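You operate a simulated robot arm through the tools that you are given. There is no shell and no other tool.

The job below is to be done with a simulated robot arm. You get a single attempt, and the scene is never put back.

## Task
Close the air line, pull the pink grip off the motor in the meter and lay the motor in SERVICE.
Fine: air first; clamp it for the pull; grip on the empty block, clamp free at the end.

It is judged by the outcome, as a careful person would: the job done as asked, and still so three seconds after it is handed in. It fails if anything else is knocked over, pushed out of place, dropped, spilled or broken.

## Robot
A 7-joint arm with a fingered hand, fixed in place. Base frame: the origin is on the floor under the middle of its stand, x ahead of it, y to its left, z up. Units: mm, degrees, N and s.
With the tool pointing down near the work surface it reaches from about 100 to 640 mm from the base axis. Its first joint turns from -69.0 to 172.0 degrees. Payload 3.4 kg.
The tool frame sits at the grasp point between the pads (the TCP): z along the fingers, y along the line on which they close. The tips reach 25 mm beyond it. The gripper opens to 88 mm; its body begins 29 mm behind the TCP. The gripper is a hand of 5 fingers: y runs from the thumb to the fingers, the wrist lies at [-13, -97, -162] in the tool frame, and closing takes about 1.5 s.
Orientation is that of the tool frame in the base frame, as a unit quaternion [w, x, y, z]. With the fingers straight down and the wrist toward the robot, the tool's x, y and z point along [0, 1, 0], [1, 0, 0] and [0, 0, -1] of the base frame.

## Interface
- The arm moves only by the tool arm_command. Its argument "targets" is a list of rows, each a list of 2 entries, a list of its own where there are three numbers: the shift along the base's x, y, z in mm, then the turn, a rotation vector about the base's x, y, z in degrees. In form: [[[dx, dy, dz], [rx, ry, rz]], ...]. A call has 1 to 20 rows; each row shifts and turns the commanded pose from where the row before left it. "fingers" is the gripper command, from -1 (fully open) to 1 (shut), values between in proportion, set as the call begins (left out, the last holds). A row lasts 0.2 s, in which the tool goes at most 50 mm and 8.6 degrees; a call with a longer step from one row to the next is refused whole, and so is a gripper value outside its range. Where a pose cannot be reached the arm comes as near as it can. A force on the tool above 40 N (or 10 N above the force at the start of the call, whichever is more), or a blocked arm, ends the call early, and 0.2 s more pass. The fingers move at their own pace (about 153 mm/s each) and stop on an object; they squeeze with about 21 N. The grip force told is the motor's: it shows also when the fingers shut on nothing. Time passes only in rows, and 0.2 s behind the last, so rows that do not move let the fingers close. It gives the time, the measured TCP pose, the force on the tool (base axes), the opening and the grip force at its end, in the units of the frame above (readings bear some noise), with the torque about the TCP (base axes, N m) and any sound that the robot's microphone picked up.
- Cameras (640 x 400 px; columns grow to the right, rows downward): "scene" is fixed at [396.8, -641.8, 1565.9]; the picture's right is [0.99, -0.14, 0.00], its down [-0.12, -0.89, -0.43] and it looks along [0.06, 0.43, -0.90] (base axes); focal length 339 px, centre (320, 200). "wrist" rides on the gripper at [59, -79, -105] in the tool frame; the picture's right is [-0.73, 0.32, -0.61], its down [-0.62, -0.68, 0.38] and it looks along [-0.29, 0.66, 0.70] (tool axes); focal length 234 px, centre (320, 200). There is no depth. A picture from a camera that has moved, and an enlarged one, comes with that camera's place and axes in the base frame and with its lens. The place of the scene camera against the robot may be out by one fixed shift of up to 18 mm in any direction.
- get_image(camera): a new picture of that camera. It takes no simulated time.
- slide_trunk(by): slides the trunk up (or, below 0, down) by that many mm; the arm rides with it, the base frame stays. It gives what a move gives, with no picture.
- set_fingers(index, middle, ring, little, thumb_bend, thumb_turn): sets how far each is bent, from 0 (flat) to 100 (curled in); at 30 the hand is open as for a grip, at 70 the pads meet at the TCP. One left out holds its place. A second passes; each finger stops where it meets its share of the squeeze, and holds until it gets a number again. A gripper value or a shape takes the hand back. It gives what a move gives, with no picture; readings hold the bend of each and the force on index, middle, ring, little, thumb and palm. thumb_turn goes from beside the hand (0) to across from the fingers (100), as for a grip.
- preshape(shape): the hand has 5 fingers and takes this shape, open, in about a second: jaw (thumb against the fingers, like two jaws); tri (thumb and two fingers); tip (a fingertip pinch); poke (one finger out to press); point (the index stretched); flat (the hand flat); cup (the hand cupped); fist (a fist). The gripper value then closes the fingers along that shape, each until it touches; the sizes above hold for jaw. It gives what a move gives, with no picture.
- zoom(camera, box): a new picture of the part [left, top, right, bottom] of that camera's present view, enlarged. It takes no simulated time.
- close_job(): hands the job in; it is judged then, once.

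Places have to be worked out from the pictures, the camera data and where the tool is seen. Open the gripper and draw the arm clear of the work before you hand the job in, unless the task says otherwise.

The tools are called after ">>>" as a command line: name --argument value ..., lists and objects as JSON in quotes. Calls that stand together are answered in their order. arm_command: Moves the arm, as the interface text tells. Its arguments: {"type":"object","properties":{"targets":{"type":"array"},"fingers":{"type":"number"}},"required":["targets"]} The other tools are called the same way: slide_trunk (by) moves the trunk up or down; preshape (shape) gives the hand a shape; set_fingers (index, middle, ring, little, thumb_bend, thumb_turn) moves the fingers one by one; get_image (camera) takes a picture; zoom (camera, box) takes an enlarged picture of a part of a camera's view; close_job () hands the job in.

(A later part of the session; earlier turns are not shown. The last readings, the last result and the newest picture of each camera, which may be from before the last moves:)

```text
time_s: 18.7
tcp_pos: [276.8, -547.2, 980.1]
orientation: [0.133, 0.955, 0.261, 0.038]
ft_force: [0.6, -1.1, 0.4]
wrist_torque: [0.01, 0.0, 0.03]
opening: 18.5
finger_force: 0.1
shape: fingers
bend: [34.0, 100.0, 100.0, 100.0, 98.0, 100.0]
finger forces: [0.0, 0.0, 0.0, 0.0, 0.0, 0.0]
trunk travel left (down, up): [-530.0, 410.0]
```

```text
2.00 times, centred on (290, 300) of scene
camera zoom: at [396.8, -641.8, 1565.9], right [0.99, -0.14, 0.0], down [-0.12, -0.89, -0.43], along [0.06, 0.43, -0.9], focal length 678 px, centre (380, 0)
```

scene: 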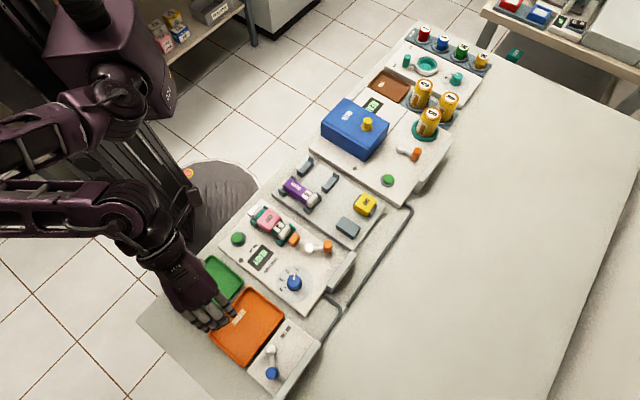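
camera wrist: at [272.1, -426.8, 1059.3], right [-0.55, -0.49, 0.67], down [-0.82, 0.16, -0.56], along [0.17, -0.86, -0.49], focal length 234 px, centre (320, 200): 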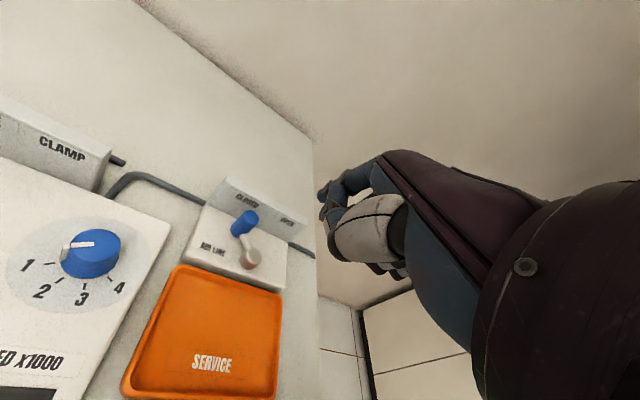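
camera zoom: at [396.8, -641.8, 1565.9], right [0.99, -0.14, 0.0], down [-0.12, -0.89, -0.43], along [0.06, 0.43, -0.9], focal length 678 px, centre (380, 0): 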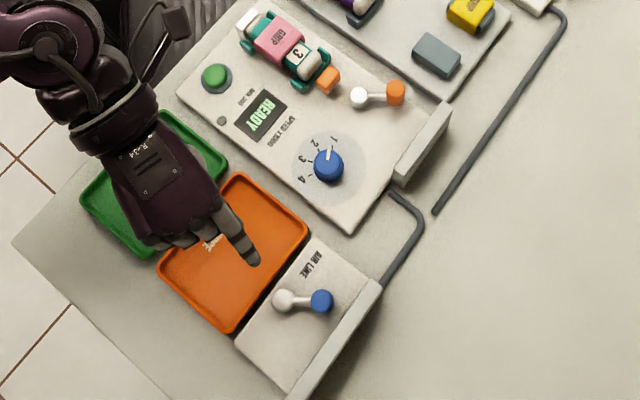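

The lever is at its closed stop, pointing left of straight ahead just as the clamp lever does in FREE. Next is the clamp lever at pivot ≈(405,-412), which must be pushed to the right, so I will use the little finger. I move over there, undo the tilt, yaw to -45° and change fingers.

>>> arm_command --targets '[[[10, 20, 15], [6.9, 4.1, 0]], [[20, 25, 10], [6.9, 4.1, 0]], [[22, 25, 0], [0, 0, 7.2]], [[22, 25, 0], [0, 0, 7.2]], [[22, 25, 0], [0, 0, 0]], [[22, 25, 0], [0, 0, 0]], [[22, 25, 0], [0, 0, 0]], [[22, 25, 0], [0, 0, 0]], [[20, 20, 0], [0, 0, 0]], [[0, 0, 0], [0, 0, 0]], [[0, 0, 0], [0, 0, 0]]]'

>>> set_fingers --index 100 --middle 100 --ring 100 --little 35 --thumb_bend 100 --thumb_turn 100

>>> get_image --camera "wrist"

>>> get_image --camera "scene"

```text
time_s: 21.1
tcp_pos: [457.9, -333.7, 1005.4]
orientation: [0.001, 0.924, 0.381, 0.0]
ft_force: [-0.5, 0.0, -0.6]
wrist_torque: [0.01, 0.02, 0.01]
opening: 18.4
finger_force: 0.1
shape: fingers
bend: [34.0, 100.0, 100.0, 100.0, 98.0, 100.0]
finger forces: [0.0, 0.0, 0.0, 0.0, 0.0, 0.0]
trunk travel left (down, up): [-530.0, 410.0]
```

```text
time_s: 22.1
tcp_pos: [457.2, -332.3, 1005.6]
orientation: [0.001, 0.924, 0.382, 0.0]
ft_force: [1.1, -0.6, -0.4]
wrist_torque: [-0.04, -0.03, -0.03]
opening: 3.5
finger_force: 0.0
shape: fingers
bend: [87.0, 100.0, 100.0, 35.0, 100.0, 100.0]
finger forces: [0.1, 0.0, 0.0, 0.1, 0.1, 0.0]
trunk travel left (down, up): [-530.0, 410.0]
```

```text
taken
camera wrist: at [442.5, -236.3, 1110.7], right [-0.29, -0.74, 0.61], down [-0.92, 0.04, -0.38], along [0.26, -0.67, -0.7], focal length 234 px, centre (320, 200)
```

wrist: 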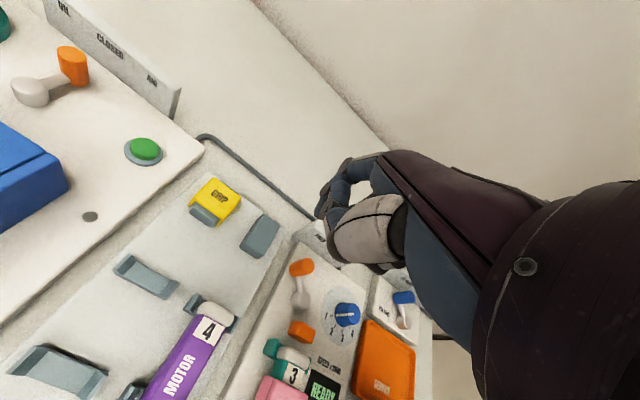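

```text
taken
```

scene: 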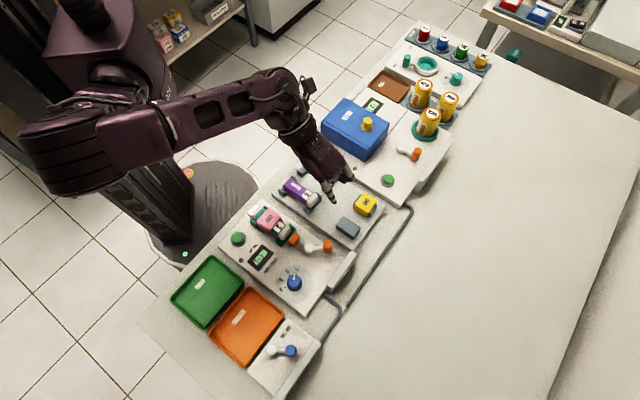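

The hand hovers above the rack with the little finger extended. I zoom to find its tip and the clamp lever.

>>> zoom --camera "scene" --box '[270, 130, 390, 280]'

>>> zoom --camera "wrist" --box '[190, 160, 430, 400]'

```text
2.67 times, centred on (330, 205) of scene
camera zoom: at [396.8, -641.8, 1565.9], right [0.99, -0.14, 0.0], down [-0.12, -0.89, -0.43], along [0.06, 0.43, -0.9], focal length 904 px, centre (293, 187)
```

zoom: 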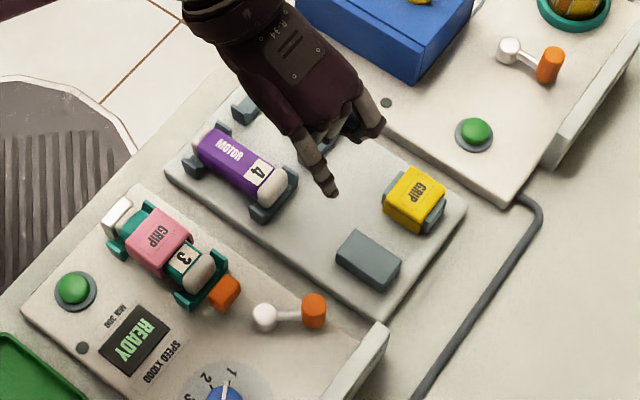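

```text
1.67 times, centred on (310, 280) of wrist
camera zoom: at [442.5, -236.3, 1110.7], right [-0.29, -0.74, 0.61], down [-0.92, 0.04, -0.38], along [0.26, -0.67, -0.7], focal length 390 px, centre (337, 67)
```

zoom: 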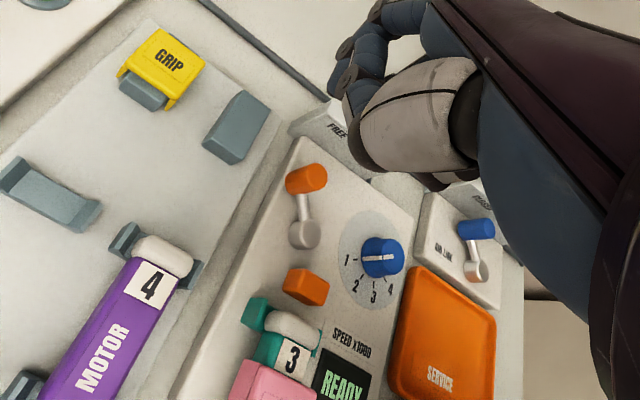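

Cross-checking several wrist views gives the clamp pivot at about (411,-418,830) and its knob top at about (450,-420,857). The scene camera is off by about (+6,-14). I lower the hand to hover with the little fingertip just to the left of the knob.

>>> arm_command --targets '[[[-3.4, -1.8, -25], [0, 0, 0]], [[-3.4, -1.8, -25], [0, 0, 0]], [[-3.4, -1.8, -25], [0, 0, 0]], [[-3.3, -1.6, -25], [0, 0, 0]], [[0, 0, 0], [0, 0, 0]], [[0, 0, 0], [0, 0, 0]]]'

>>> get_image --camera "wrist"

>>> zoom --camera "scene" --box '[270, 160, 370, 260]'

```text
time_s: 23.5
tcp_pos: [445.8, -340.3, 905.7]
orientation: [0.0, 0.924, 0.381, 0.001]
ft_force: [-0.5, 1.3, -0.6]
wrist_torque: [0.01, 0.02, 0.01]
opening: 1.0
finger_force: 0.1
shape: fingers
bend: [92.0, 100.0, 100.0, 35.0, 100.0, 100.0]
finger forces: [0.0, 0.0, 0.1, 0.0, 0.0, 0.1]
trunk travel left (down, up): [-530.0, 410.0]
```

```text
taken
camera wrist: at [429.9, -244.3, 1011.7], right [-0.29, -0.74, 0.61], down [-0.92, 0.04, -0.38], along [0.26, -0.67, -0.7], focal length 234 px, centre (320, 200)
```

wrist: 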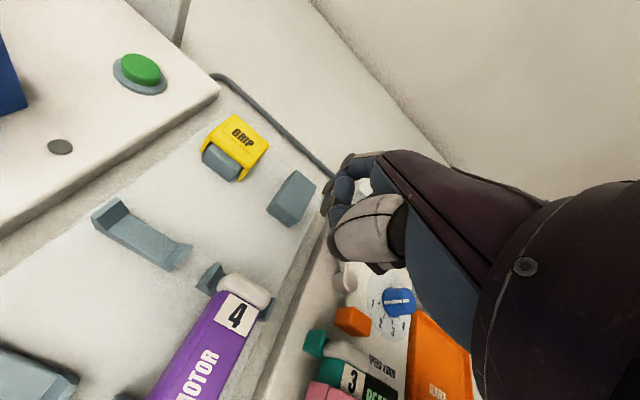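

```text
4.00 times, centred on (320, 210) of scene
camera zoom: at [396.8, -641.8, 1565.9], right [0.99, -0.14, 0.0], down [-0.12, -0.89, -0.43], along [0.06, 0.43, -0.9], focal length 1355 px, centre (320, 160)
```

zoom: 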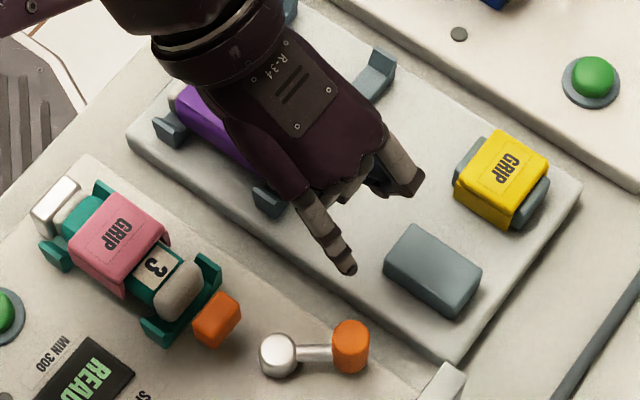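

The little fingertip hovers about 25 mm to the +y side of the knob, clear of the block. I descend about 52 mm with a slight shift away from the knob.

>>> arm_command --targets '[[[0, 4, -15], [0, 0, 0]], [[0, 0, -15], [0, 0, 0]], [[0, 0, -12], [0, 0, 0]], [[0, 0, -10], [0, 0, 0]], [[0, 0, 0], [0, 0, 0]], [[0, 0, 0], [0, 0, 0]]]'

>>> zoom --camera "scene" --box '[270, 160, 370, 260]'

>>> get_image --camera "wrist"

```text
time_s: 24.9
tcp_pos: [445.0, -337.4, 852.3]
orientation: [0.0, 0.924, 0.382, 0.0]
ft_force: [-0.3, -0.2, -0.4]
wrist_torque: [0.0, 0.02, -0.01]
opening: 1.0
finger_force: 0.0
shape: fingers
bend: [92.0, 100.0, 100.0, 35.0, 100.0, 100.0]
finger forces: [0.0, 0.1, 0.0, 0.0, 0.0, 0.0]
trunk travel left (down, up): [-530.0, 410.0]
```

```text
4.00 times, centred on (320, 210) of scene
camera zoom: at [396.8, -641.8, 1565.9], right [0.99, -0.14, 0.0], down [-0.12, -0.89, -0.43], along [0.06, 0.43, -0.9], focal length 1355 px, centre (320, 160)
```

zoom: 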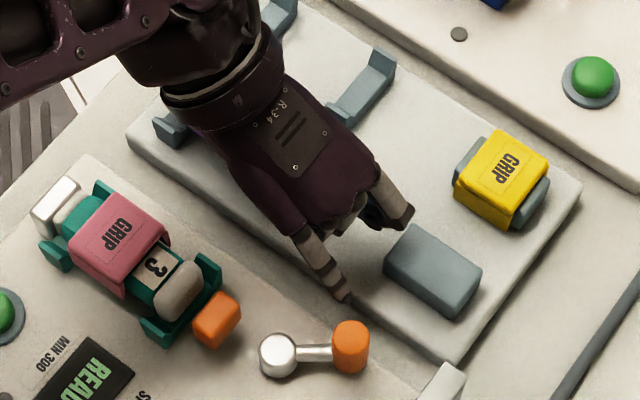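

```text
taken
camera wrist: at [428.9, -239.9, 957.9], right [-0.29, -0.74, 0.61], down [-0.92, 0.04, -0.38], along [0.26, -0.67, -0.7], focal length 234 px, centre (320, 200)
```

wrist: 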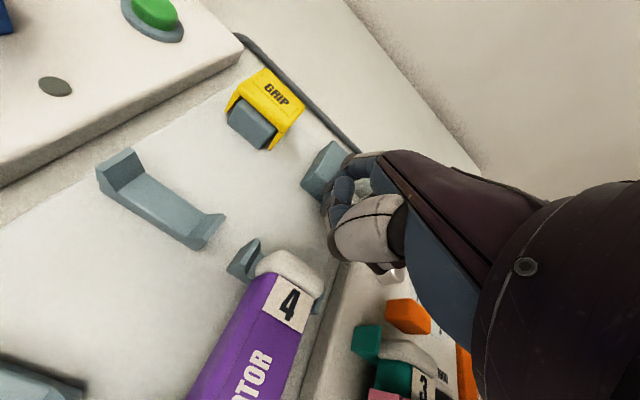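

The fingertip is in the gap with no contact. I begin the push toward CLAMP, about 40 mm in small steps.

>>> arm_command --targets '[[[-1.5, -5.5, 0], [0, 0, 0]], [[-1.5, -5.5, 0], [0, 0, 0]], [[0.8, -5, 0], [0, 0, 0]], [[0.7, -5, 0], [0, 0, 0]], [[0.3, -5.5, 0], [0, 0, 0]], [[0.2, -5.5, 0], [0, 0, 0]], [[-1, -5, 0], [0, 0, 0]], [[0, 0, 0], [0, 0, 0]]]'

>>> zoom --camera "scene" --box '[270, 160, 370, 260]'

```text
time_s: 26.7
tcp_pos: [442.4, -374.0, 854.3]
orientation: [0.0, 0.924, 0.382, 0.0]
ft_force: [0.5, 0.6, 0.2]
wrist_torque: [0.01, -0.04, 0.01]
opening: 1.3
finger_force: 0.1
shape: fingers
bend: [92.0, 100.0, 100.0, 35.0, 100.0, 100.0]
finger forces: [0.0, 0.0, 0.0, 0.6, 0.0, 0.0]
trunk travel left (down, up): [-530.0, 410.0]
```

```text
4.00 times, centred on (320, 210) of scene
camera zoom: at [396.8, -641.8, 1565.9], right [0.99, -0.14, 0.0], down [-0.12, -0.89, -0.43], along [0.06, 0.43, -0.9], focal length 1355 px, centre (320, 160)
```

zoom: 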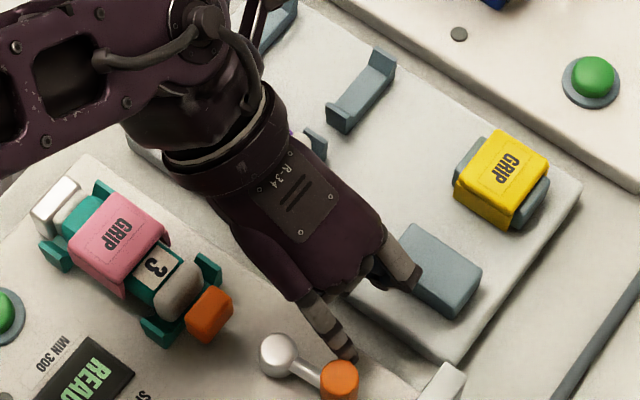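

The lever is turning and the orange clamp pad has started moving. I continue the arc.

>>> arm_command --targets '[[[-1, -5, 0], [0, 0, 0]], [[-2.5, -4.7, 0], [0, 0, 0]], [[-2.5, -4.8, 0], [0, 0, 0]], [[-3.5, -3.8, 0], [0, 0, 0]], [[-3.5, -3.7, 0], [0, 0, 0]], [[0, 0, 0], [0, 0, 0]]]'

>>> zoom --camera "scene" --box '[270, 170, 370, 280]'

```text
time_s: 28.1
tcp_pos: [429.0, -395.3, 853.6]
orientation: [0.0, 0.924, 0.382, 0.0]
ft_force: [0.8, -0.1, 0.6]
wrist_torque: [-0.03, 0.03, 0.03]
opening: 1.1
finger_force: 0.6
shape: fingers
bend: [92.0, 100.0, 100.0, 35.0, 100.0, 100.0]
finger forces: [0.0, 0.0, 0.1, 0.9, 0.1, 0.1]
trunk travel left (down, up): [-530.0, 410.0]
```

```text
3.64 times, centred on (320, 225) of scene
camera zoom: at [396.8, -641.8, 1565.9], right [0.99, -0.14, 0.0], down [-0.12, -0.89, -0.43], along [0.06, 0.43, -0.9], focal length 1232 px, centre (320, 109)
```

zoom: 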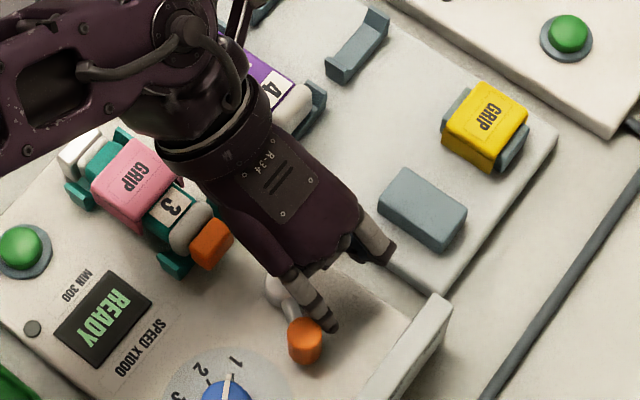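

The pad is against the motor's end, but the lever still has some way to go. I keep pushing toward -x along the arc until it stops.

>>> arm_command --targets '[[[-4, -3, 0], [0, 0, 0]], [[-4, -2.2, 0], [0, 0, 0]], [[-4, -1.5, 0], [0, 0, 0]], [[-4, -0.5, 0], [0, 0, 0]], [[0, 0, 0], [0, 0, 0]]]'

>>> zoom --camera "scene" --box '[270, 170, 370, 280]'

```text
time_s: 29.3
tcp_pos: [416.7, -399.8, 853.2]
orientation: [0.001, 0.924, 0.383, -0.001]
ft_force: [21.5, 10.0, 3.6]
wrist_torque: [-0.22, 0.13, 1.18]
opening: 1.2
finger_force: 11.5
shape: fingers
bend: [92.0, 100.0, 100.0, 34.0, 100.0, 100.0]
finger forces: [0.0, 0.1, 0.0, 22.8, 0.0, 0.0]
trunk travel left (down, up): [-530.0, 410.0]
```

```text
3.64 times, centred on (320, 225) of scene
camera zoom: at [396.8, -641.8, 1565.9], right [0.99, -0.14, 0.0], down [-0.12, -0.89, -0.43], along [0.06, 0.43, -0.9], focal length 1232 px, centre (320, 109)
```

zoom: 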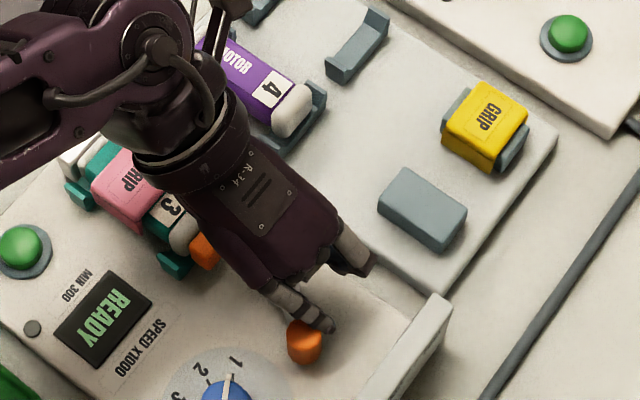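

22 N and no further motion: the lever is at its CLAMP stop. I back away and lift.

>>> arm_command --targets '[[[4, 1.5, 0], [0, 0, 0]], [[5, 3, 0], [0, 0, 0]], [[5, 5, 2], [0, 0, 0]], [[3, 5, 10], [0, 0, 0]], [[0, 5, 20], [0, 0, 0]], [[0, 5, 30], [0, 0, 0]], [[0, 5, 40], [0, 0, 0]], [[0, 0, 30], [0, 0, 0]], [[0, 0, 0], [0, 0, 0]]]'

>>> zoom --camera "scene" --box '[220, 170, 370, 280]'

>>> get_image --camera "wrist"

```text
time_s: 31.3
tcp_pos: [430.2, -371.7, 986.3]
orientation: [0.0, 0.924, 0.382, 0.001]
ft_force: [-0.4, 0.0, 0.0]
wrist_torque: [0.01, 0.0, 0.0]
opening: 1.1
finger_force: 0.1
shape: fingers
bend: [92.0, 100.0, 100.0, 35.0, 100.0, 100.0]
finger forces: [0.1, 0.1, 0.0, 0.1, 0.0, 0.1]
trunk travel left (down, up): [-530.0, 410.0]
```

```text
3.64 times, centred on (295, 225) of scene
camera zoom: at [396.8, -641.8, 1565.9], right [0.99, -0.14, 0.0], down [-0.12, -0.89, -0.43], along [0.06, 0.43, -0.9], focal length 1232 px, centre (411, 109)
```

zoom: 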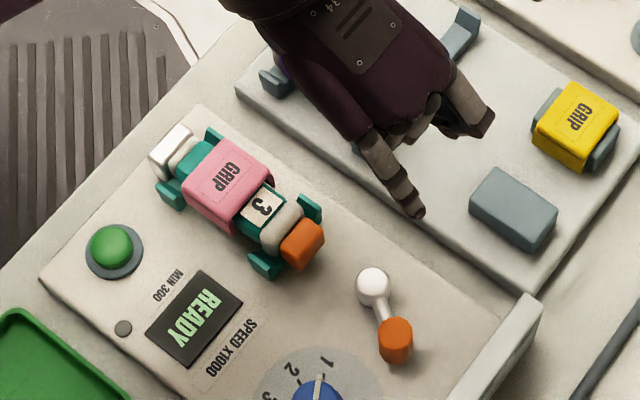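

```text
taken
camera wrist: at [413.2, -275.3, 1091.3], right [-0.29, -0.74, 0.61], down [-0.92, 0.04, -0.38], along [0.26, -0.67, -0.7], focal length 234 px, centre (320, 200)
```

wrist: 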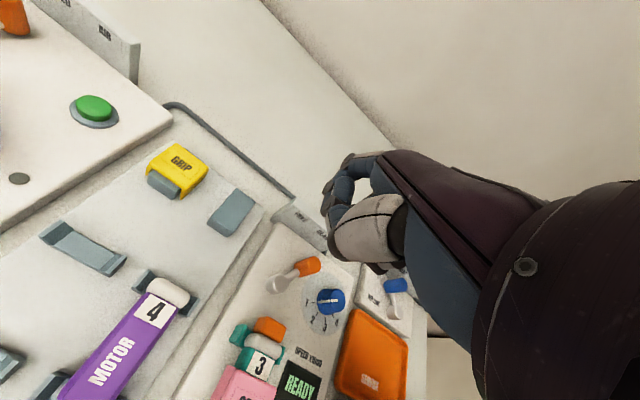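

The clamp pad now presses on motor 3 and the lever points to CLAMP. Next I turn the hand 90° so the jaws close across the pink grip's sides, bringing the wrist camera over the meter, and take the "tri" shape.

>>> arm_command --targets '[[[-10, 0, 4], [0, 0, 8.2]], [[-14, -3, 0], [0, 0, 8.2]], [[-14, -3, 0], [0, 0, 8.2]], [[-14, -3, 0], [0, 0, 8.2]], [[-14, -3, 0], [0, 0, 8.2]], [[-14, -3, 0], [0, 0, 8.2]], [[-14, -3, 0], [0, 0, 8.2]], [[-14, -3, 0], [0, 0, 8.2]], [[-14, -3, 0], [0, 0, 8.2]], [[-10, -3, 0], [0, 0, 8.2]], [[-8, -1, 0], [0, 0, 8]], [[0, 0, 0], [0, 0, 0]], [[0, 0, 0], [0, 0, 0]]]'

>>> preshape --shape "tri"

>>> get_image --camera "wrist"

>>> get_image --camera "scene"

```text
time_s: 34.1
tcp_pos: [290.5, -401.6, 989.2]
orientation: [0.0, 0.383, 0.924, 0.0]
ft_force: [-0.6, 0.4, -0.3]
wrist_torque: [0.01, -0.03, 0.03]
opening: 1.0
finger_force: 0.1
shape: fingers
bend: [92.0, 100.0, 100.0, 35.0, 100.0, 100.0]
finger forces: [0.0, 0.0, 0.1, 0.0, 0.1, 0.0]
trunk travel left (down, up): [-530.0, 410.0]
```

```text
time_s: 35.0
tcp_pos: [289.8, -399.2, 988.4]
orientation: [0.0, 0.384, 0.923, 0.0]
ft_force: [0.3, 0.5, 0.6]
wrist_torque: [-0.01, -0.02, 0.0]
opening: 87.7
finger_force: 0.0
shape: tri
bend: [30.0, 30.0, 99.0, 99.0, 30.0, 98.0]
finger forces: [0.0, 0.1, 0.1, 0.0, 0.1, 0.0]
trunk travel left (down, up): [-530.0, 410.0]
```

```text
taken
camera wrist: at [191.7, -415.8, 1094.7], right [0.74, -0.29, 0.61], down [-0.04, -0.92, -0.38], along [0.67, 0.26, -0.7], focal length 234 px, centre (320, 200)
```

wrist: 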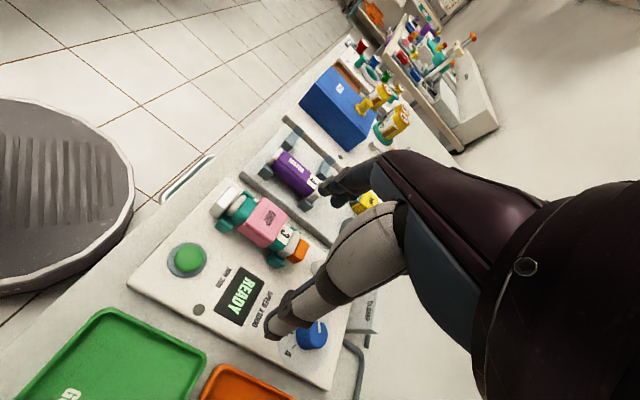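

```text
taken
```

scene: 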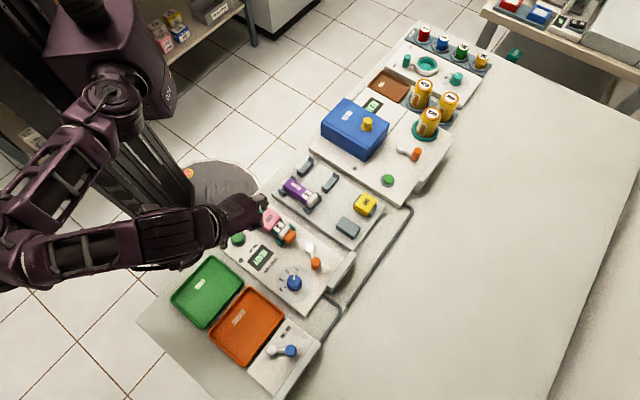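

The wrist camera now sees the meter from the right-rear. I zoom in on the grip and motor to measure them.

>>> zoom --camera "wrist" --box '[190, 160, 340, 290]'

>>> zoom --camera "scene" --box '[230, 180, 330, 260]'

```text
3.08 times, centred on (265, 225) of wrist
camera zoom: at [191.7, -415.8, 1094.7], right [0.74, -0.29, 0.61], down [-0.04, -0.92, -0.38], along [0.67, 0.26, -0.7], focal length 720 px, centre (489, 123)
```

zoom: 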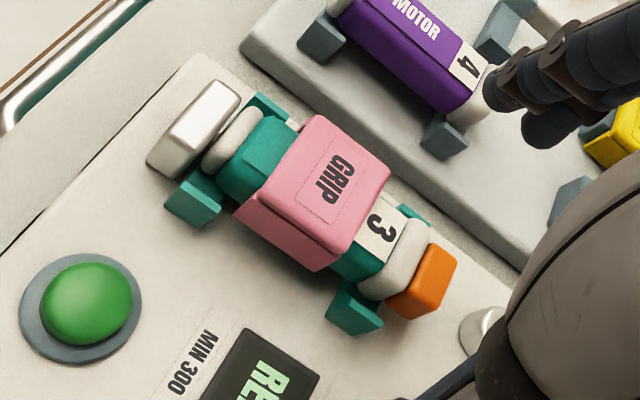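

```text
5.00 times, centred on (280, 220) of scene
camera zoom: at [396.8, -641.8, 1565.9], right [0.99, -0.14, 0.0], down [-0.12, -0.89, -0.43], along [0.06, 0.43, -0.9], focal length 1694 px, centre (520, 100)
```

zoom: 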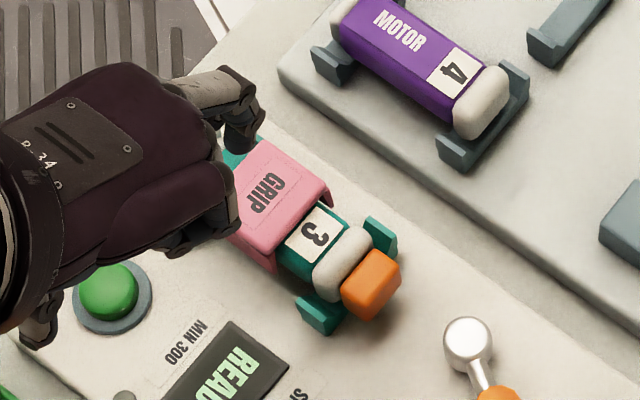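

The grip top is at z≈861, centred near (326,-349), about 40 mm wide across and 36 mm long, with cradle brackets on both ends. Before grasping I test whether this hand orientation reaches the empty block at about (502,-379), staying high.

>>> arm_command --targets '[[[30, 3, -6], [0, 0, 0]], [[30, 3, -6], [0, 0, 0]], [[30, 3, -6], [0, 0, 0]], [[30, 3, -6], [0, 0, 0]], [[30, 3, -6], [0, 0, 0]], [[30, 3, -6], [0, 0, 0]], [[32, 3, -6], [0, 0, 0]], [[0, 0, 0], [0, 0, 0]], [[0, 0, 0], [0, 0, 0]]]'

>>> get_image --camera "wrist"

>>> get_image --camera "scene"

```text
time_s: 37.0
tcp_pos: [501.1, -380.8, 946.7]
orientation: [0.0, 0.384, 0.923, 0.0]
ft_force: [0.8, 0.2, 0.4]
wrist_torque: [-0.04, 0.03, -0.02]
opening: 87.7
finger_force: 0.0
shape: tri
bend: [30.0, 30.0, 99.0, 99.0, 30.0, 98.0]
finger forces: [0.1, 0.0, 0.1, 0.0, 0.1, 0.0]
trunk travel left (down, up): [-530.0, 410.0]
```

```text
taken
camera wrist: at [403.0, -393.9, 1053.0], right [0.74, -0.29, 0.61], down [-0.04, -0.92, -0.38], along [0.67, 0.26, -0.7], focal length 234 px, centre (320, 200)
```

wrist: 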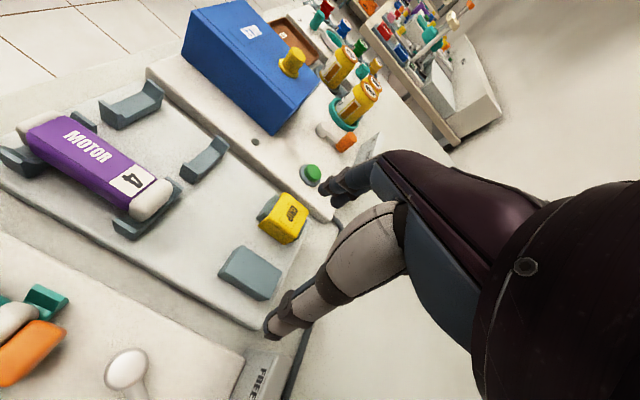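

```text
taken
```

scene: 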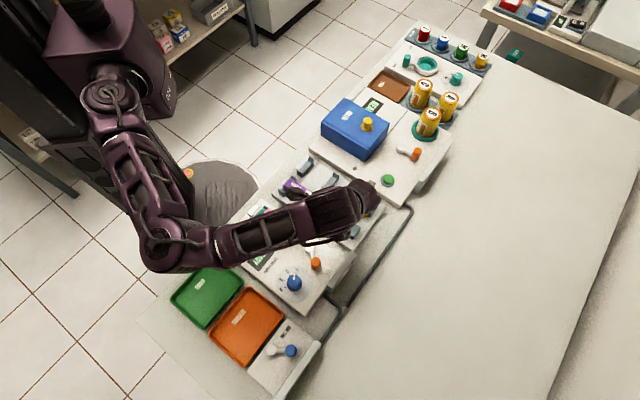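

The pose is reached with the tool vertical, so no tilt is needed. I zoom in to measure the empty block and how the yellow grip sits on its block.

>>> zoom --camera "wrist" --box '[190, 180, 330, 310]'

>>> zoom --camera "scene" --box '[290, 160, 420, 270]'

```text
3.08 times, centred on (260, 245) of wrist
camera zoom: at [403.0, -393.9, 1053.0], right [0.74, -0.29, 0.61], down [-0.04, -0.92, -0.38], along [0.67, 0.26, -0.7], focal length 720 px, centre (505, 62)
```

zoom: 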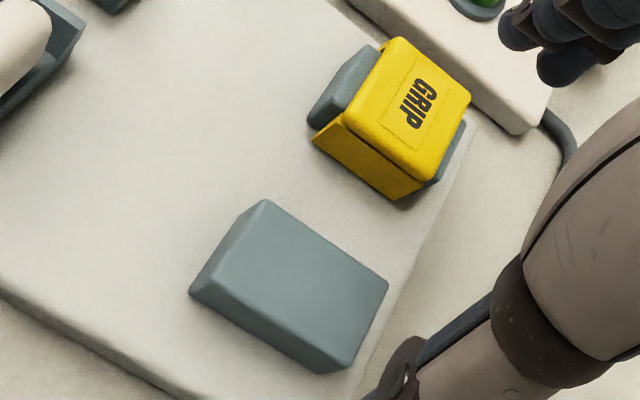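

```text
3.64 times, centred on (355, 215) of scene
camera zoom: at [396.8, -641.8, 1565.9], right [0.99, -0.14, 0.0], down [-0.12, -0.89, -0.43], along [0.06, 0.43, -0.9], focal length 1232 px, centre (193, 146)
```

zoom: 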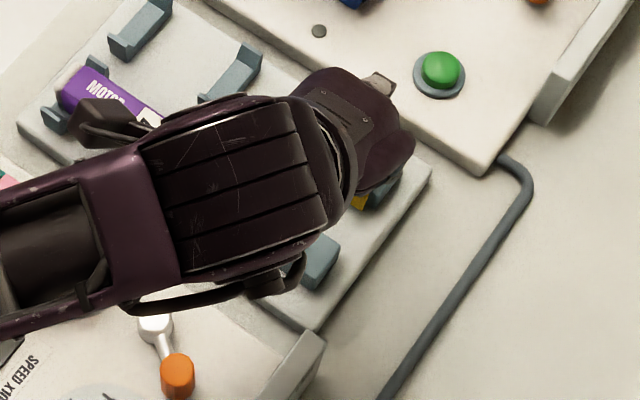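

The block top is at z≈833, 28 mm wide, centred at about (502,-382). The yellow grip's top sits only about 10 mm above its block, so I must grasp the pink grip high to keep fingertips off the board. I move back over the pink grip and hover with the jaws open.

>>> arm_command --targets '[[[-25, 4.5, 0], [0, 0, 0]], [[-25, 4.5, 0], [0, 0, 0]], [[-25, 4.5, 0], [0, 0, 0]], [[-25, 4.5, 0], [0, 0, 0]], [[-25, 4.5, 0], [0, 0, 0]], [[-25, 4.5, 0], [0, 0, 0]], [[-24.7, 4.5, 0], [0, 0, 0]], [[0, 0, -20], [0, 0, 0]], [[0, 0, -20], [0, 0, 0]], [[0, 0, 0], [0, 0, 0]], [[0, 0, 0], [0, 0, 0]]]'

>>> get_image --camera "wrist"

>>> zoom --camera "scene" --box '[200, 150, 340, 270]'

```text
time_s: 39.4
tcp_pos: [326.6, -347.7, 907.7]
orientation: [0.0, 0.383, 0.924, 0.0]
ft_force: [0.1, 0.3, 0.3]
wrist_torque: [0.02, -0.01, 0.02]
opening: 87.8
finger_force: 0.0
shape: tri
bend: [30.0, 30.0, 99.0, 99.0, 30.0, 98.0]
finger forces: [0.0, 0.0, 0.1, 0.1, 0.0, 0.0]
trunk travel left (down, up): [-530.0, 410.0]
```

```text
taken
camera wrist: at [228.5, -362.6, 1013.5], right [0.74, -0.29, 0.61], down [-0.04, -0.92, -0.38], along [0.67, 0.26, -0.7], focal length 234 px, centre (320, 200)
```

wrist: 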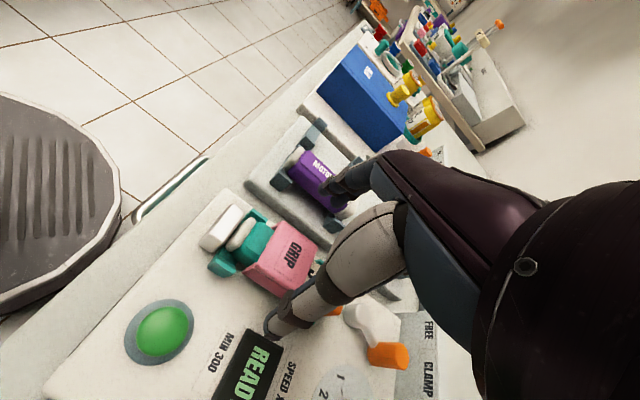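

```text
3.33 times, centred on (270, 210) of scene
camera zoom: at [396.8, -641.8, 1565.9], right [0.99, -0.14, 0.0], down [-0.12, -0.89, -0.43], along [0.06, 0.43, -0.9], focal length 1129 px, centre (487, 167)
```

zoom: 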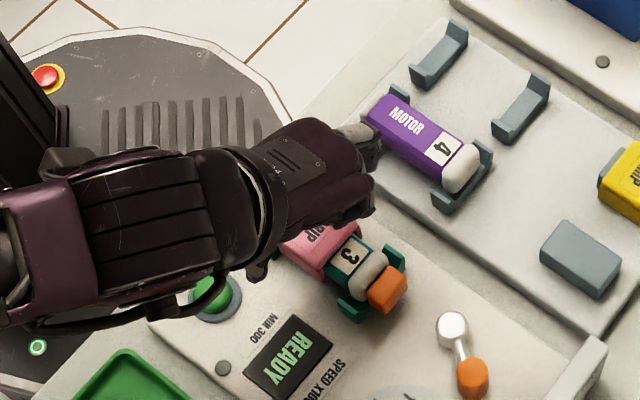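

The hand hovers over the pink grip. I zoom the wrist view to fix the grip centre against the jaws.

>>> zoom --camera "wrist" --box '[190, 150, 400, 350]'

```text
2.00 times, centred on (295, 250) of wrist
camera zoom: at [228.5, -362.6, 1013.5], right [0.74, -0.29, 0.61], down [-0.04, -0.92, -0.38], along [0.67, 0.26, -0.7], focal length 468 px, centre (370, 100)
```

zoom: 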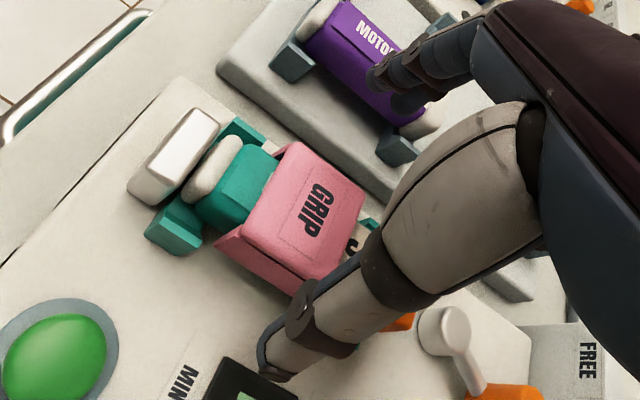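

The grip centre from this view is (327,-347.5), right under the TCP. I descend with open jaws so the TCP is about 4 mm above the grip's top (z≈865).

>>> arm_command --targets '[[[0, 0, -12], [0, 0, 0]], [[0, 0, -12], [0, 0, 0]], [[0, 0, -10], [0, 0, 0]], [[0, 0, -8.5], [0, 0, 0]], [[0, 0, 0], [0, 0, 0]], [[0, 0, 0], [0, 0, 0]]]'

>>> zoom --camera "wrist" --box '[190, 150, 400, 350]'

>>> zoom --camera "scene" --box '[220, 160, 340, 270]'

```text
time_s: 40.8
tcp_pos: [328.2, -349.2, 864.0]
orientation: [0.0, 0.384, 0.923, 0.001]
ft_force: [-0.7, -1.2, -0.4]
wrist_torque: [0.0, 0.0, 0.02]
opening: 87.5
finger_force: 0.0
shape: tri
bend: [30.0, 30.0, 99.0, 99.0, 30.0, 98.0]
finger forces: [0.0, 0.0, 0.1, 0.0, 0.0, 0.0]
trunk travel left (down, up): [-530.0, 410.0]
```

```text
2.00 times, centred on (295, 250) of wrist
camera zoom: at [229.2, -363.0, 969.9], right [0.74, -0.29, 0.61], down [-0.04, -0.92, -0.38], along [0.67, 0.26, -0.7], focal length 468 px, centre (370, 100)
```

zoom: 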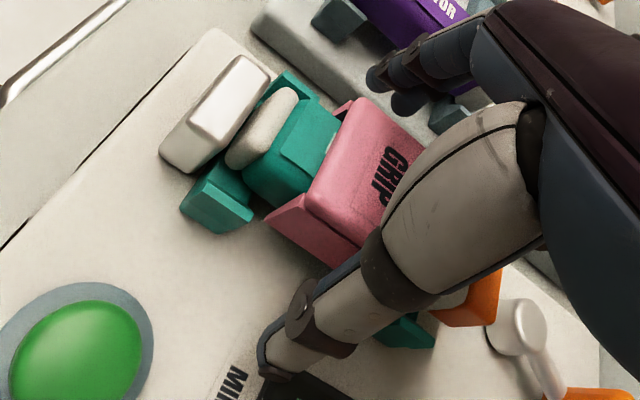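

```text
3.64 times, centred on (280, 215) of scene
camera zoom: at [396.8, -641.8, 1565.9], right [0.99, -0.14, 0.0], down [-0.12, -0.89, -0.43], along [0.06, 0.43, -0.9], focal length 1232 px, centre (466, 146)
```

zoom: 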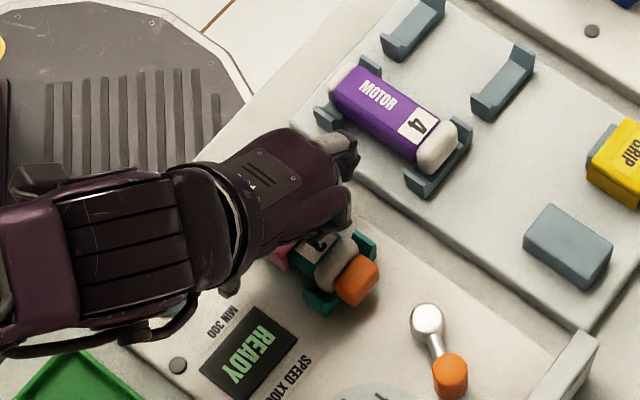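

The fingers straddle the grip with no contact forces. I close the hand on it.

>>> arm_command --targets '[[[0, 0, 0], [0, 0, 0]], [[0, 0, 0], [0, 0, 0]], [[0, 0, 0], [0, 0, 0]], [[0, 0, 0], [0, 0, 0]], [[0, 0, 0], [0, 0, 0]], [[0, 0, 0], [0, 0, 0]], [[0, 0, 0], [0, 0, 0]], [[0, 0, 0], [0, 0, 0]]]' --fingers 1

>>> zoom --camera "wrist" --box '[190, 150, 400, 350]'

>>> zoom --camera "scene" --box '[220, 160, 340, 270]'

```text
time_s: 42.6
tcp_pos: [328.9, -348.6, 863.9]
orientation: [0.0, 0.384, 0.923, 0.0]
ft_force: [-0.7, -0.3, -1.1]
wrist_torque: [-0.02, 0.03, 0.0]
opening: 36.4
finger_force: 21.4
shape: tri
bend: [74.0, 48.0, 100.0, 100.0, 72.0, 100.0]
finger forces: [9.7, 9.3, 0.0, 0.1, 18.9, 0.0]
trunk travel left (down, up): [-530.0, 410.0]
```

```text
2.00 times, centred on (295, 250) of wrist
camera zoom: at [229.2, -363.1, 970.0], right [0.74, -0.29, 0.61], down [-0.04, -0.92, -0.38], along [0.67, 0.26, -0.7], focal length 468 px, centre (370, 100)
```

zoom: 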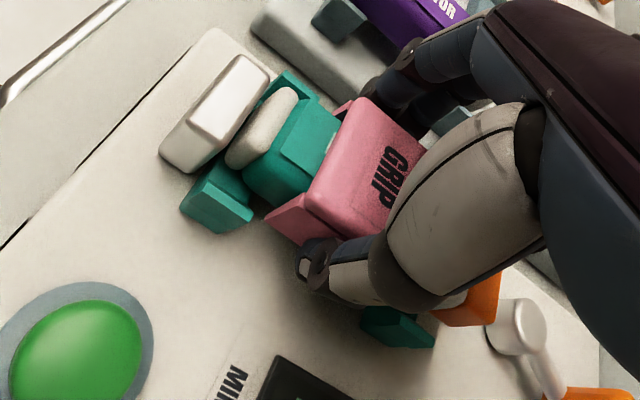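

```text
3.64 times, centred on (280, 215) of scene
camera zoom: at [396.8, -641.8, 1565.9], right [0.99, -0.14, 0.0], down [-0.12, -0.89, -0.43], along [0.06, 0.43, -0.9], focal length 1232 px, centre (466, 146)
```

zoom: 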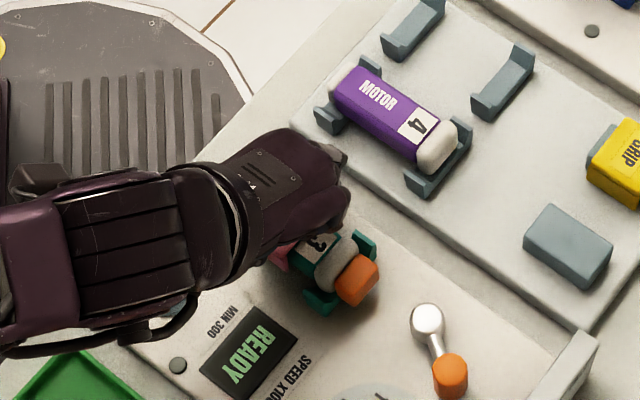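

All three digits report contact (about 10, 9 and 19 N), but the index bent further than the middle. I zoom in closer to check how the fingers lie on the grip.

>>> zoom --camera "wrist" --box '[250, 180, 350, 280]'

>>> zoom --camera "scene" --box '[260, 180, 330, 250]'

```text
4.00 times, centred on (300, 230) of wrist
camera zoom: at [229.2, -363.1, 970.0], right [0.74, -0.29, 0.61], down [-0.04, -0.92, -0.38], along [0.67, 0.26, -0.7], focal length 937 px, centre (400, 80)
```

zoom: 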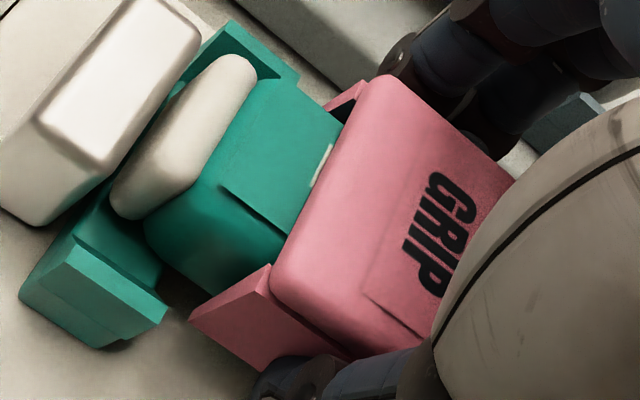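

```text
5.71 times, centred on (295, 215) of scene
camera zoom: at [396.8, -641.8, 1565.9], right [0.99, -0.14, 0.0], down [-0.12, -0.89, -0.43], along [0.06, 0.43, -0.9], focal length 1936 px, centre (463, 114)
```

zoom: 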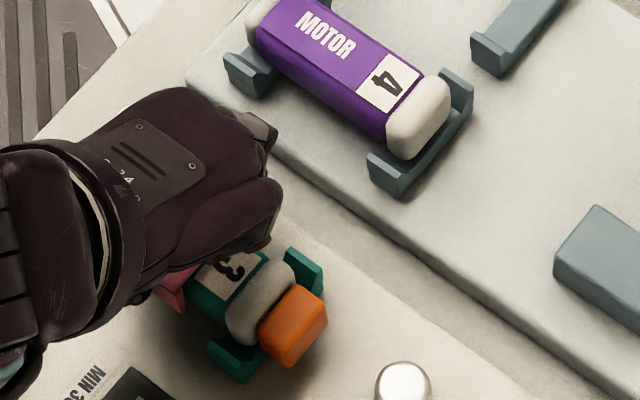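

The thumb (19 N) is balanced by index plus middle (19 N) on the grip's side walls. I pull up slowly and watch the force.

>>> arm_command --targets '[[[0, 0, 2], [0, 0, 0]], [[0, 0, 2], [0, 0, 0]], [[0, 0, 2], [0, 0, 0]], [[0, 0, 2], [0, 0, 0]]]'

>>> zoom --camera "wrist" --box '[190, 150, 400, 350]'

```text
time_s: 43.6
tcp_pos: [327.2, -348.9, 875.3]
orientation: [-0.001, 0.384, 0.924, 0.0]
ft_force: [0.3, 0.2, -0.8]
wrist_torque: [0.0, -0.01, -0.02]
opening: 36.2
finger_force: 20.6
shape: tri
bend: [74.0, 48.0, 100.0, 100.0, 72.0, 100.0]
finger forces: [10.4, 9.8, 0.0, 0.1, 20.2, 0.0]
trunk travel left (down, up): [-530.0, 410.0]
```

```text
2.00 times, centred on (295, 250) of wrist
camera zoom: at [228.9, -363.0, 978.5], right [0.74, -0.29, 0.61], down [-0.04, -0.92, -0.38], along [0.67, 0.26, -0.7], focal length 468 px, centre (370, 100)
```

zoom: 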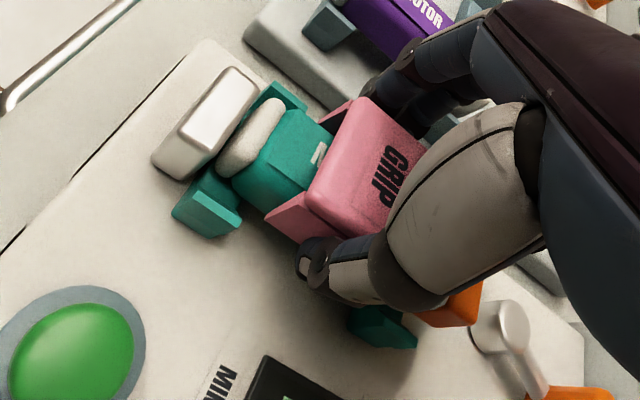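

The grip stays fixed in the hand while the motor stays in the cradle, so it is coming off. I continue straight up another 70 mm.

>>> arm_command --targets '[[[0, 0, 4], [0, 0, 0]], [[0, 0, 6], [0, 0, 0]], [[0, 0, 10], [0, 0, 0]], [[0, 0, 15], [0, 0, 0]], [[0, 0, 20], [0, 0, 0]], [[0, 0, 15], [0, 0, 0]], [[0, 0, 0], [0, 0, 0]]]'

>>> get_image --camera "wrist"

>>> zoom --camera "wrist" --box '[190, 150, 400, 350]'

>>> zoom --camera "scene" --box '[220, 160, 340, 270]'

```text
time_s: 45.2
tcp_pos: [327.5, -348.0, 942.8]
orientation: [-0.001, 0.383, 0.924, 0.001]
ft_force: [0.0, -0.4, 0.1]
wrist_torque: [-0.01, -0.02, 0.0]
opening: 35.9
finger_force: 20.8
shape: tri
bend: [74.0, 48.0, 100.0, 100.0, 72.0, 100.0]
finger forces: [10.3, 9.8, 0.0, 0.0, 20.1, 0.0]
trunk travel left (down, up): [-530.0, 410.0]
```

```text
taken
camera wrist: at [228.2, -363.4, 1048.2], right [0.74, -0.29, 0.61], down [-0.04, -0.92, -0.38], along [0.67, 0.26, -0.7], focal length 234 px, centre (320, 200)
```

wrist: 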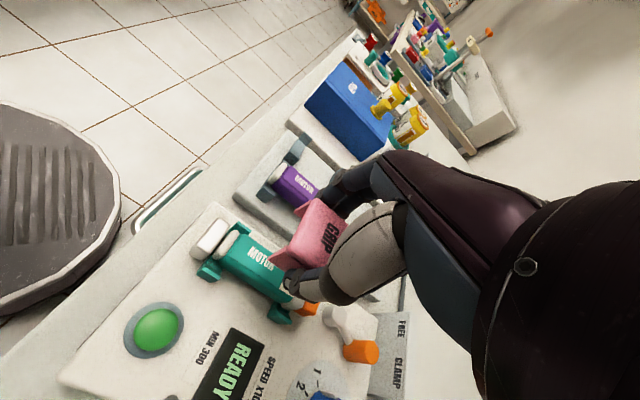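

```text
2.00 times, centred on (295, 250) of wrist
camera zoom: at [228.2, -363.4, 1048.2], right [0.74, -0.29, 0.61], down [-0.04, -0.92, -0.38], along [0.67, 0.26, -0.7], focal length 468 px, centre (370, 100)
```

zoom: 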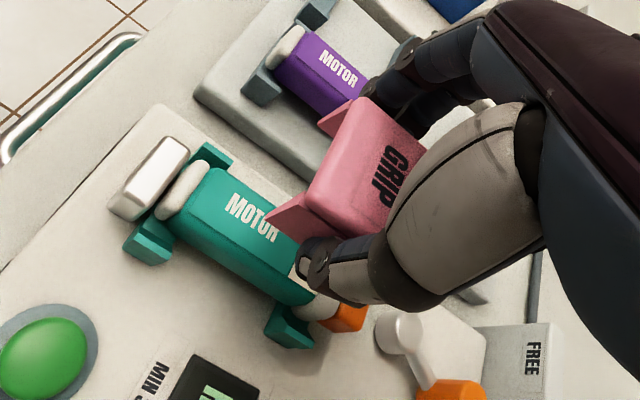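

```text
3.64 times, centred on (280, 215) of scene
camera zoom: at [396.8, -641.8, 1565.9], right [0.99, -0.14, 0.0], down [-0.12, -0.89, -0.43], along [0.06, 0.43, -0.9], focal length 1232 px, centre (466, 146)
```

zoom: 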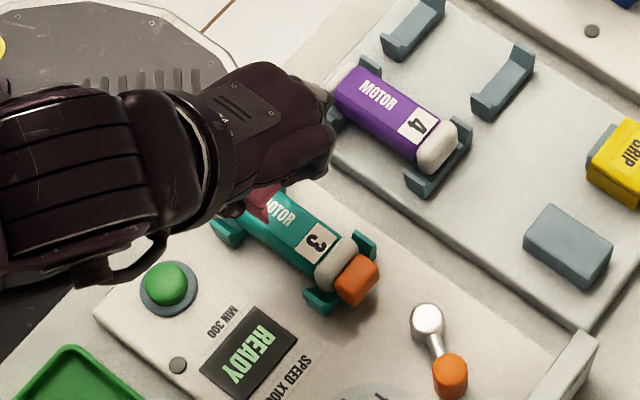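

The pink grip is off and held squarely, with its centre practically at the TCP. I carry it above the empty block at about (503,-382).

>>> arm_command --targets '[[[25, -4.8, 0], [0, 0, 0]], [[25, -4.8, 0], [0, 0, 0]], [[25, -4.8, 0], [0, 0, 0]], [[25, -4.8, 0], [0, 0, 0]], [[25, -4.8, 0], [0, 0, 0]], [[25, -4.8, 0], [0, 0, 0]], [[25, -5, 0], [0, 0, 0]], [[0, 0, -20], [0, 0, 0]], [[0, 0, -20], [0, 0, 0]], [[0, 0, 0], [0, 0, 0]], [[0, 0, 0], [0, 0, 0]]]'

>>> get_image --camera "wrist"

>>> zoom --camera "wrist" --box '[220, 170, 380, 330]'

>>> zoom --camera "scene" --box '[290, 160, 400, 260]'

```text
time_s: 47.6
tcp_pos: [504.0, -382.7, 902.2]
orientation: [0.0, 0.383, 0.924, 0.001]
ft_force: [-1.1, -0.1, -0.4]
wrist_torque: [-0.02, 0.0, -0.01]
opening: 36.2
finger_force: 20.9
shape: tri
bend: [74.0, 48.0, 100.0, 100.0, 72.0, 100.0]
finger forces: [10.3, 9.7, 0.0, 0.0, 20.1, 0.0]
trunk travel left (down, up): [-530.0, 410.0]
```

```text
taken
camera wrist: at [405.5, -396.8, 1008.5], right [0.74, -0.29, 0.61], down [-0.04, -0.92, -0.38], along [0.67, 0.26, -0.7], focal length 234 px, centre (320, 200)
```

wrist: 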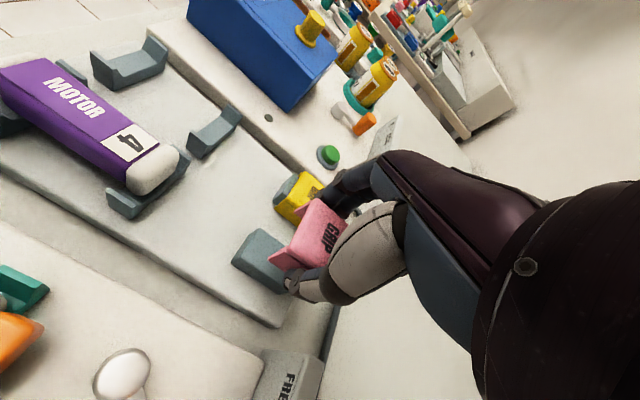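

```text
2.50 times, centred on (300, 250) of wrist
camera zoom: at [405.5, -396.8, 1008.5], right [0.74, -0.29, 0.61], down [-0.04, -0.92, -0.38], along [0.67, 0.26, -0.7], focal length 585 px, centre (370, 75)
```

zoom: 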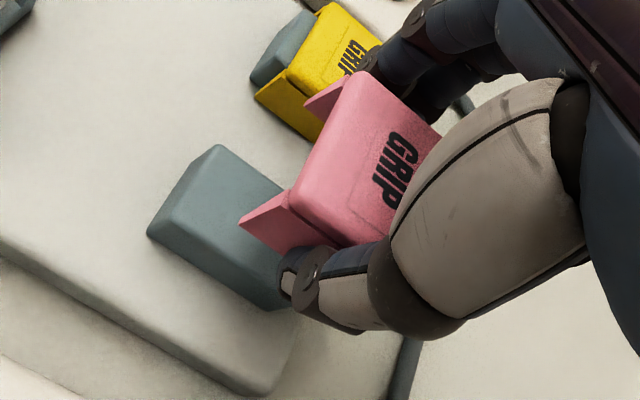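

```text
4.00 times, centred on (345, 210) of scene
camera zoom: at [396.8, -641.8, 1565.9], right [0.99, -0.14, 0.0], down [-0.12, -0.89, -0.43], along [0.06, 0.43, -0.9], focal length 1355 px, centre (220, 160)
```

zoom: 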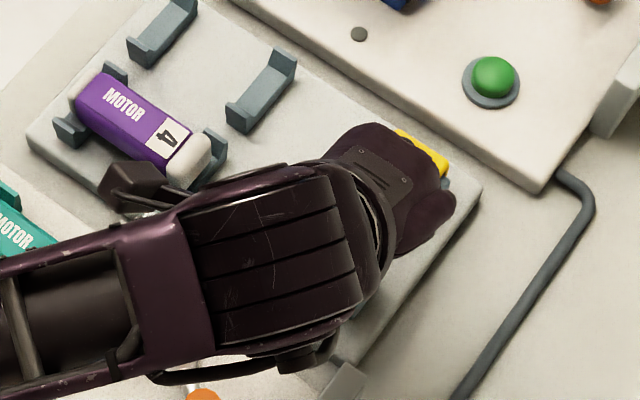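

The grip's walls appear at u≈67–108 and the block at u≈72–100, so they are nearly aligned. I zoom in tightly to check the alignment before lowering.

>>> zoom --camera "wrist" --box '[225, 190, 325, 300]'

```text
3.64 times, centred on (275, 245) of wrist
camera zoom: at [405.5, -396.8, 1008.5], right [0.74, -0.29, 0.61], down [-0.04, -0.92, -0.38], along [0.67, 0.26, -0.7], focal length 852 px, centre (484, 36)
```

zoom: 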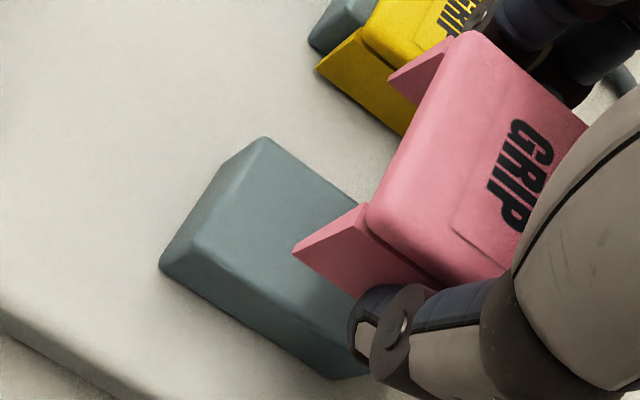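

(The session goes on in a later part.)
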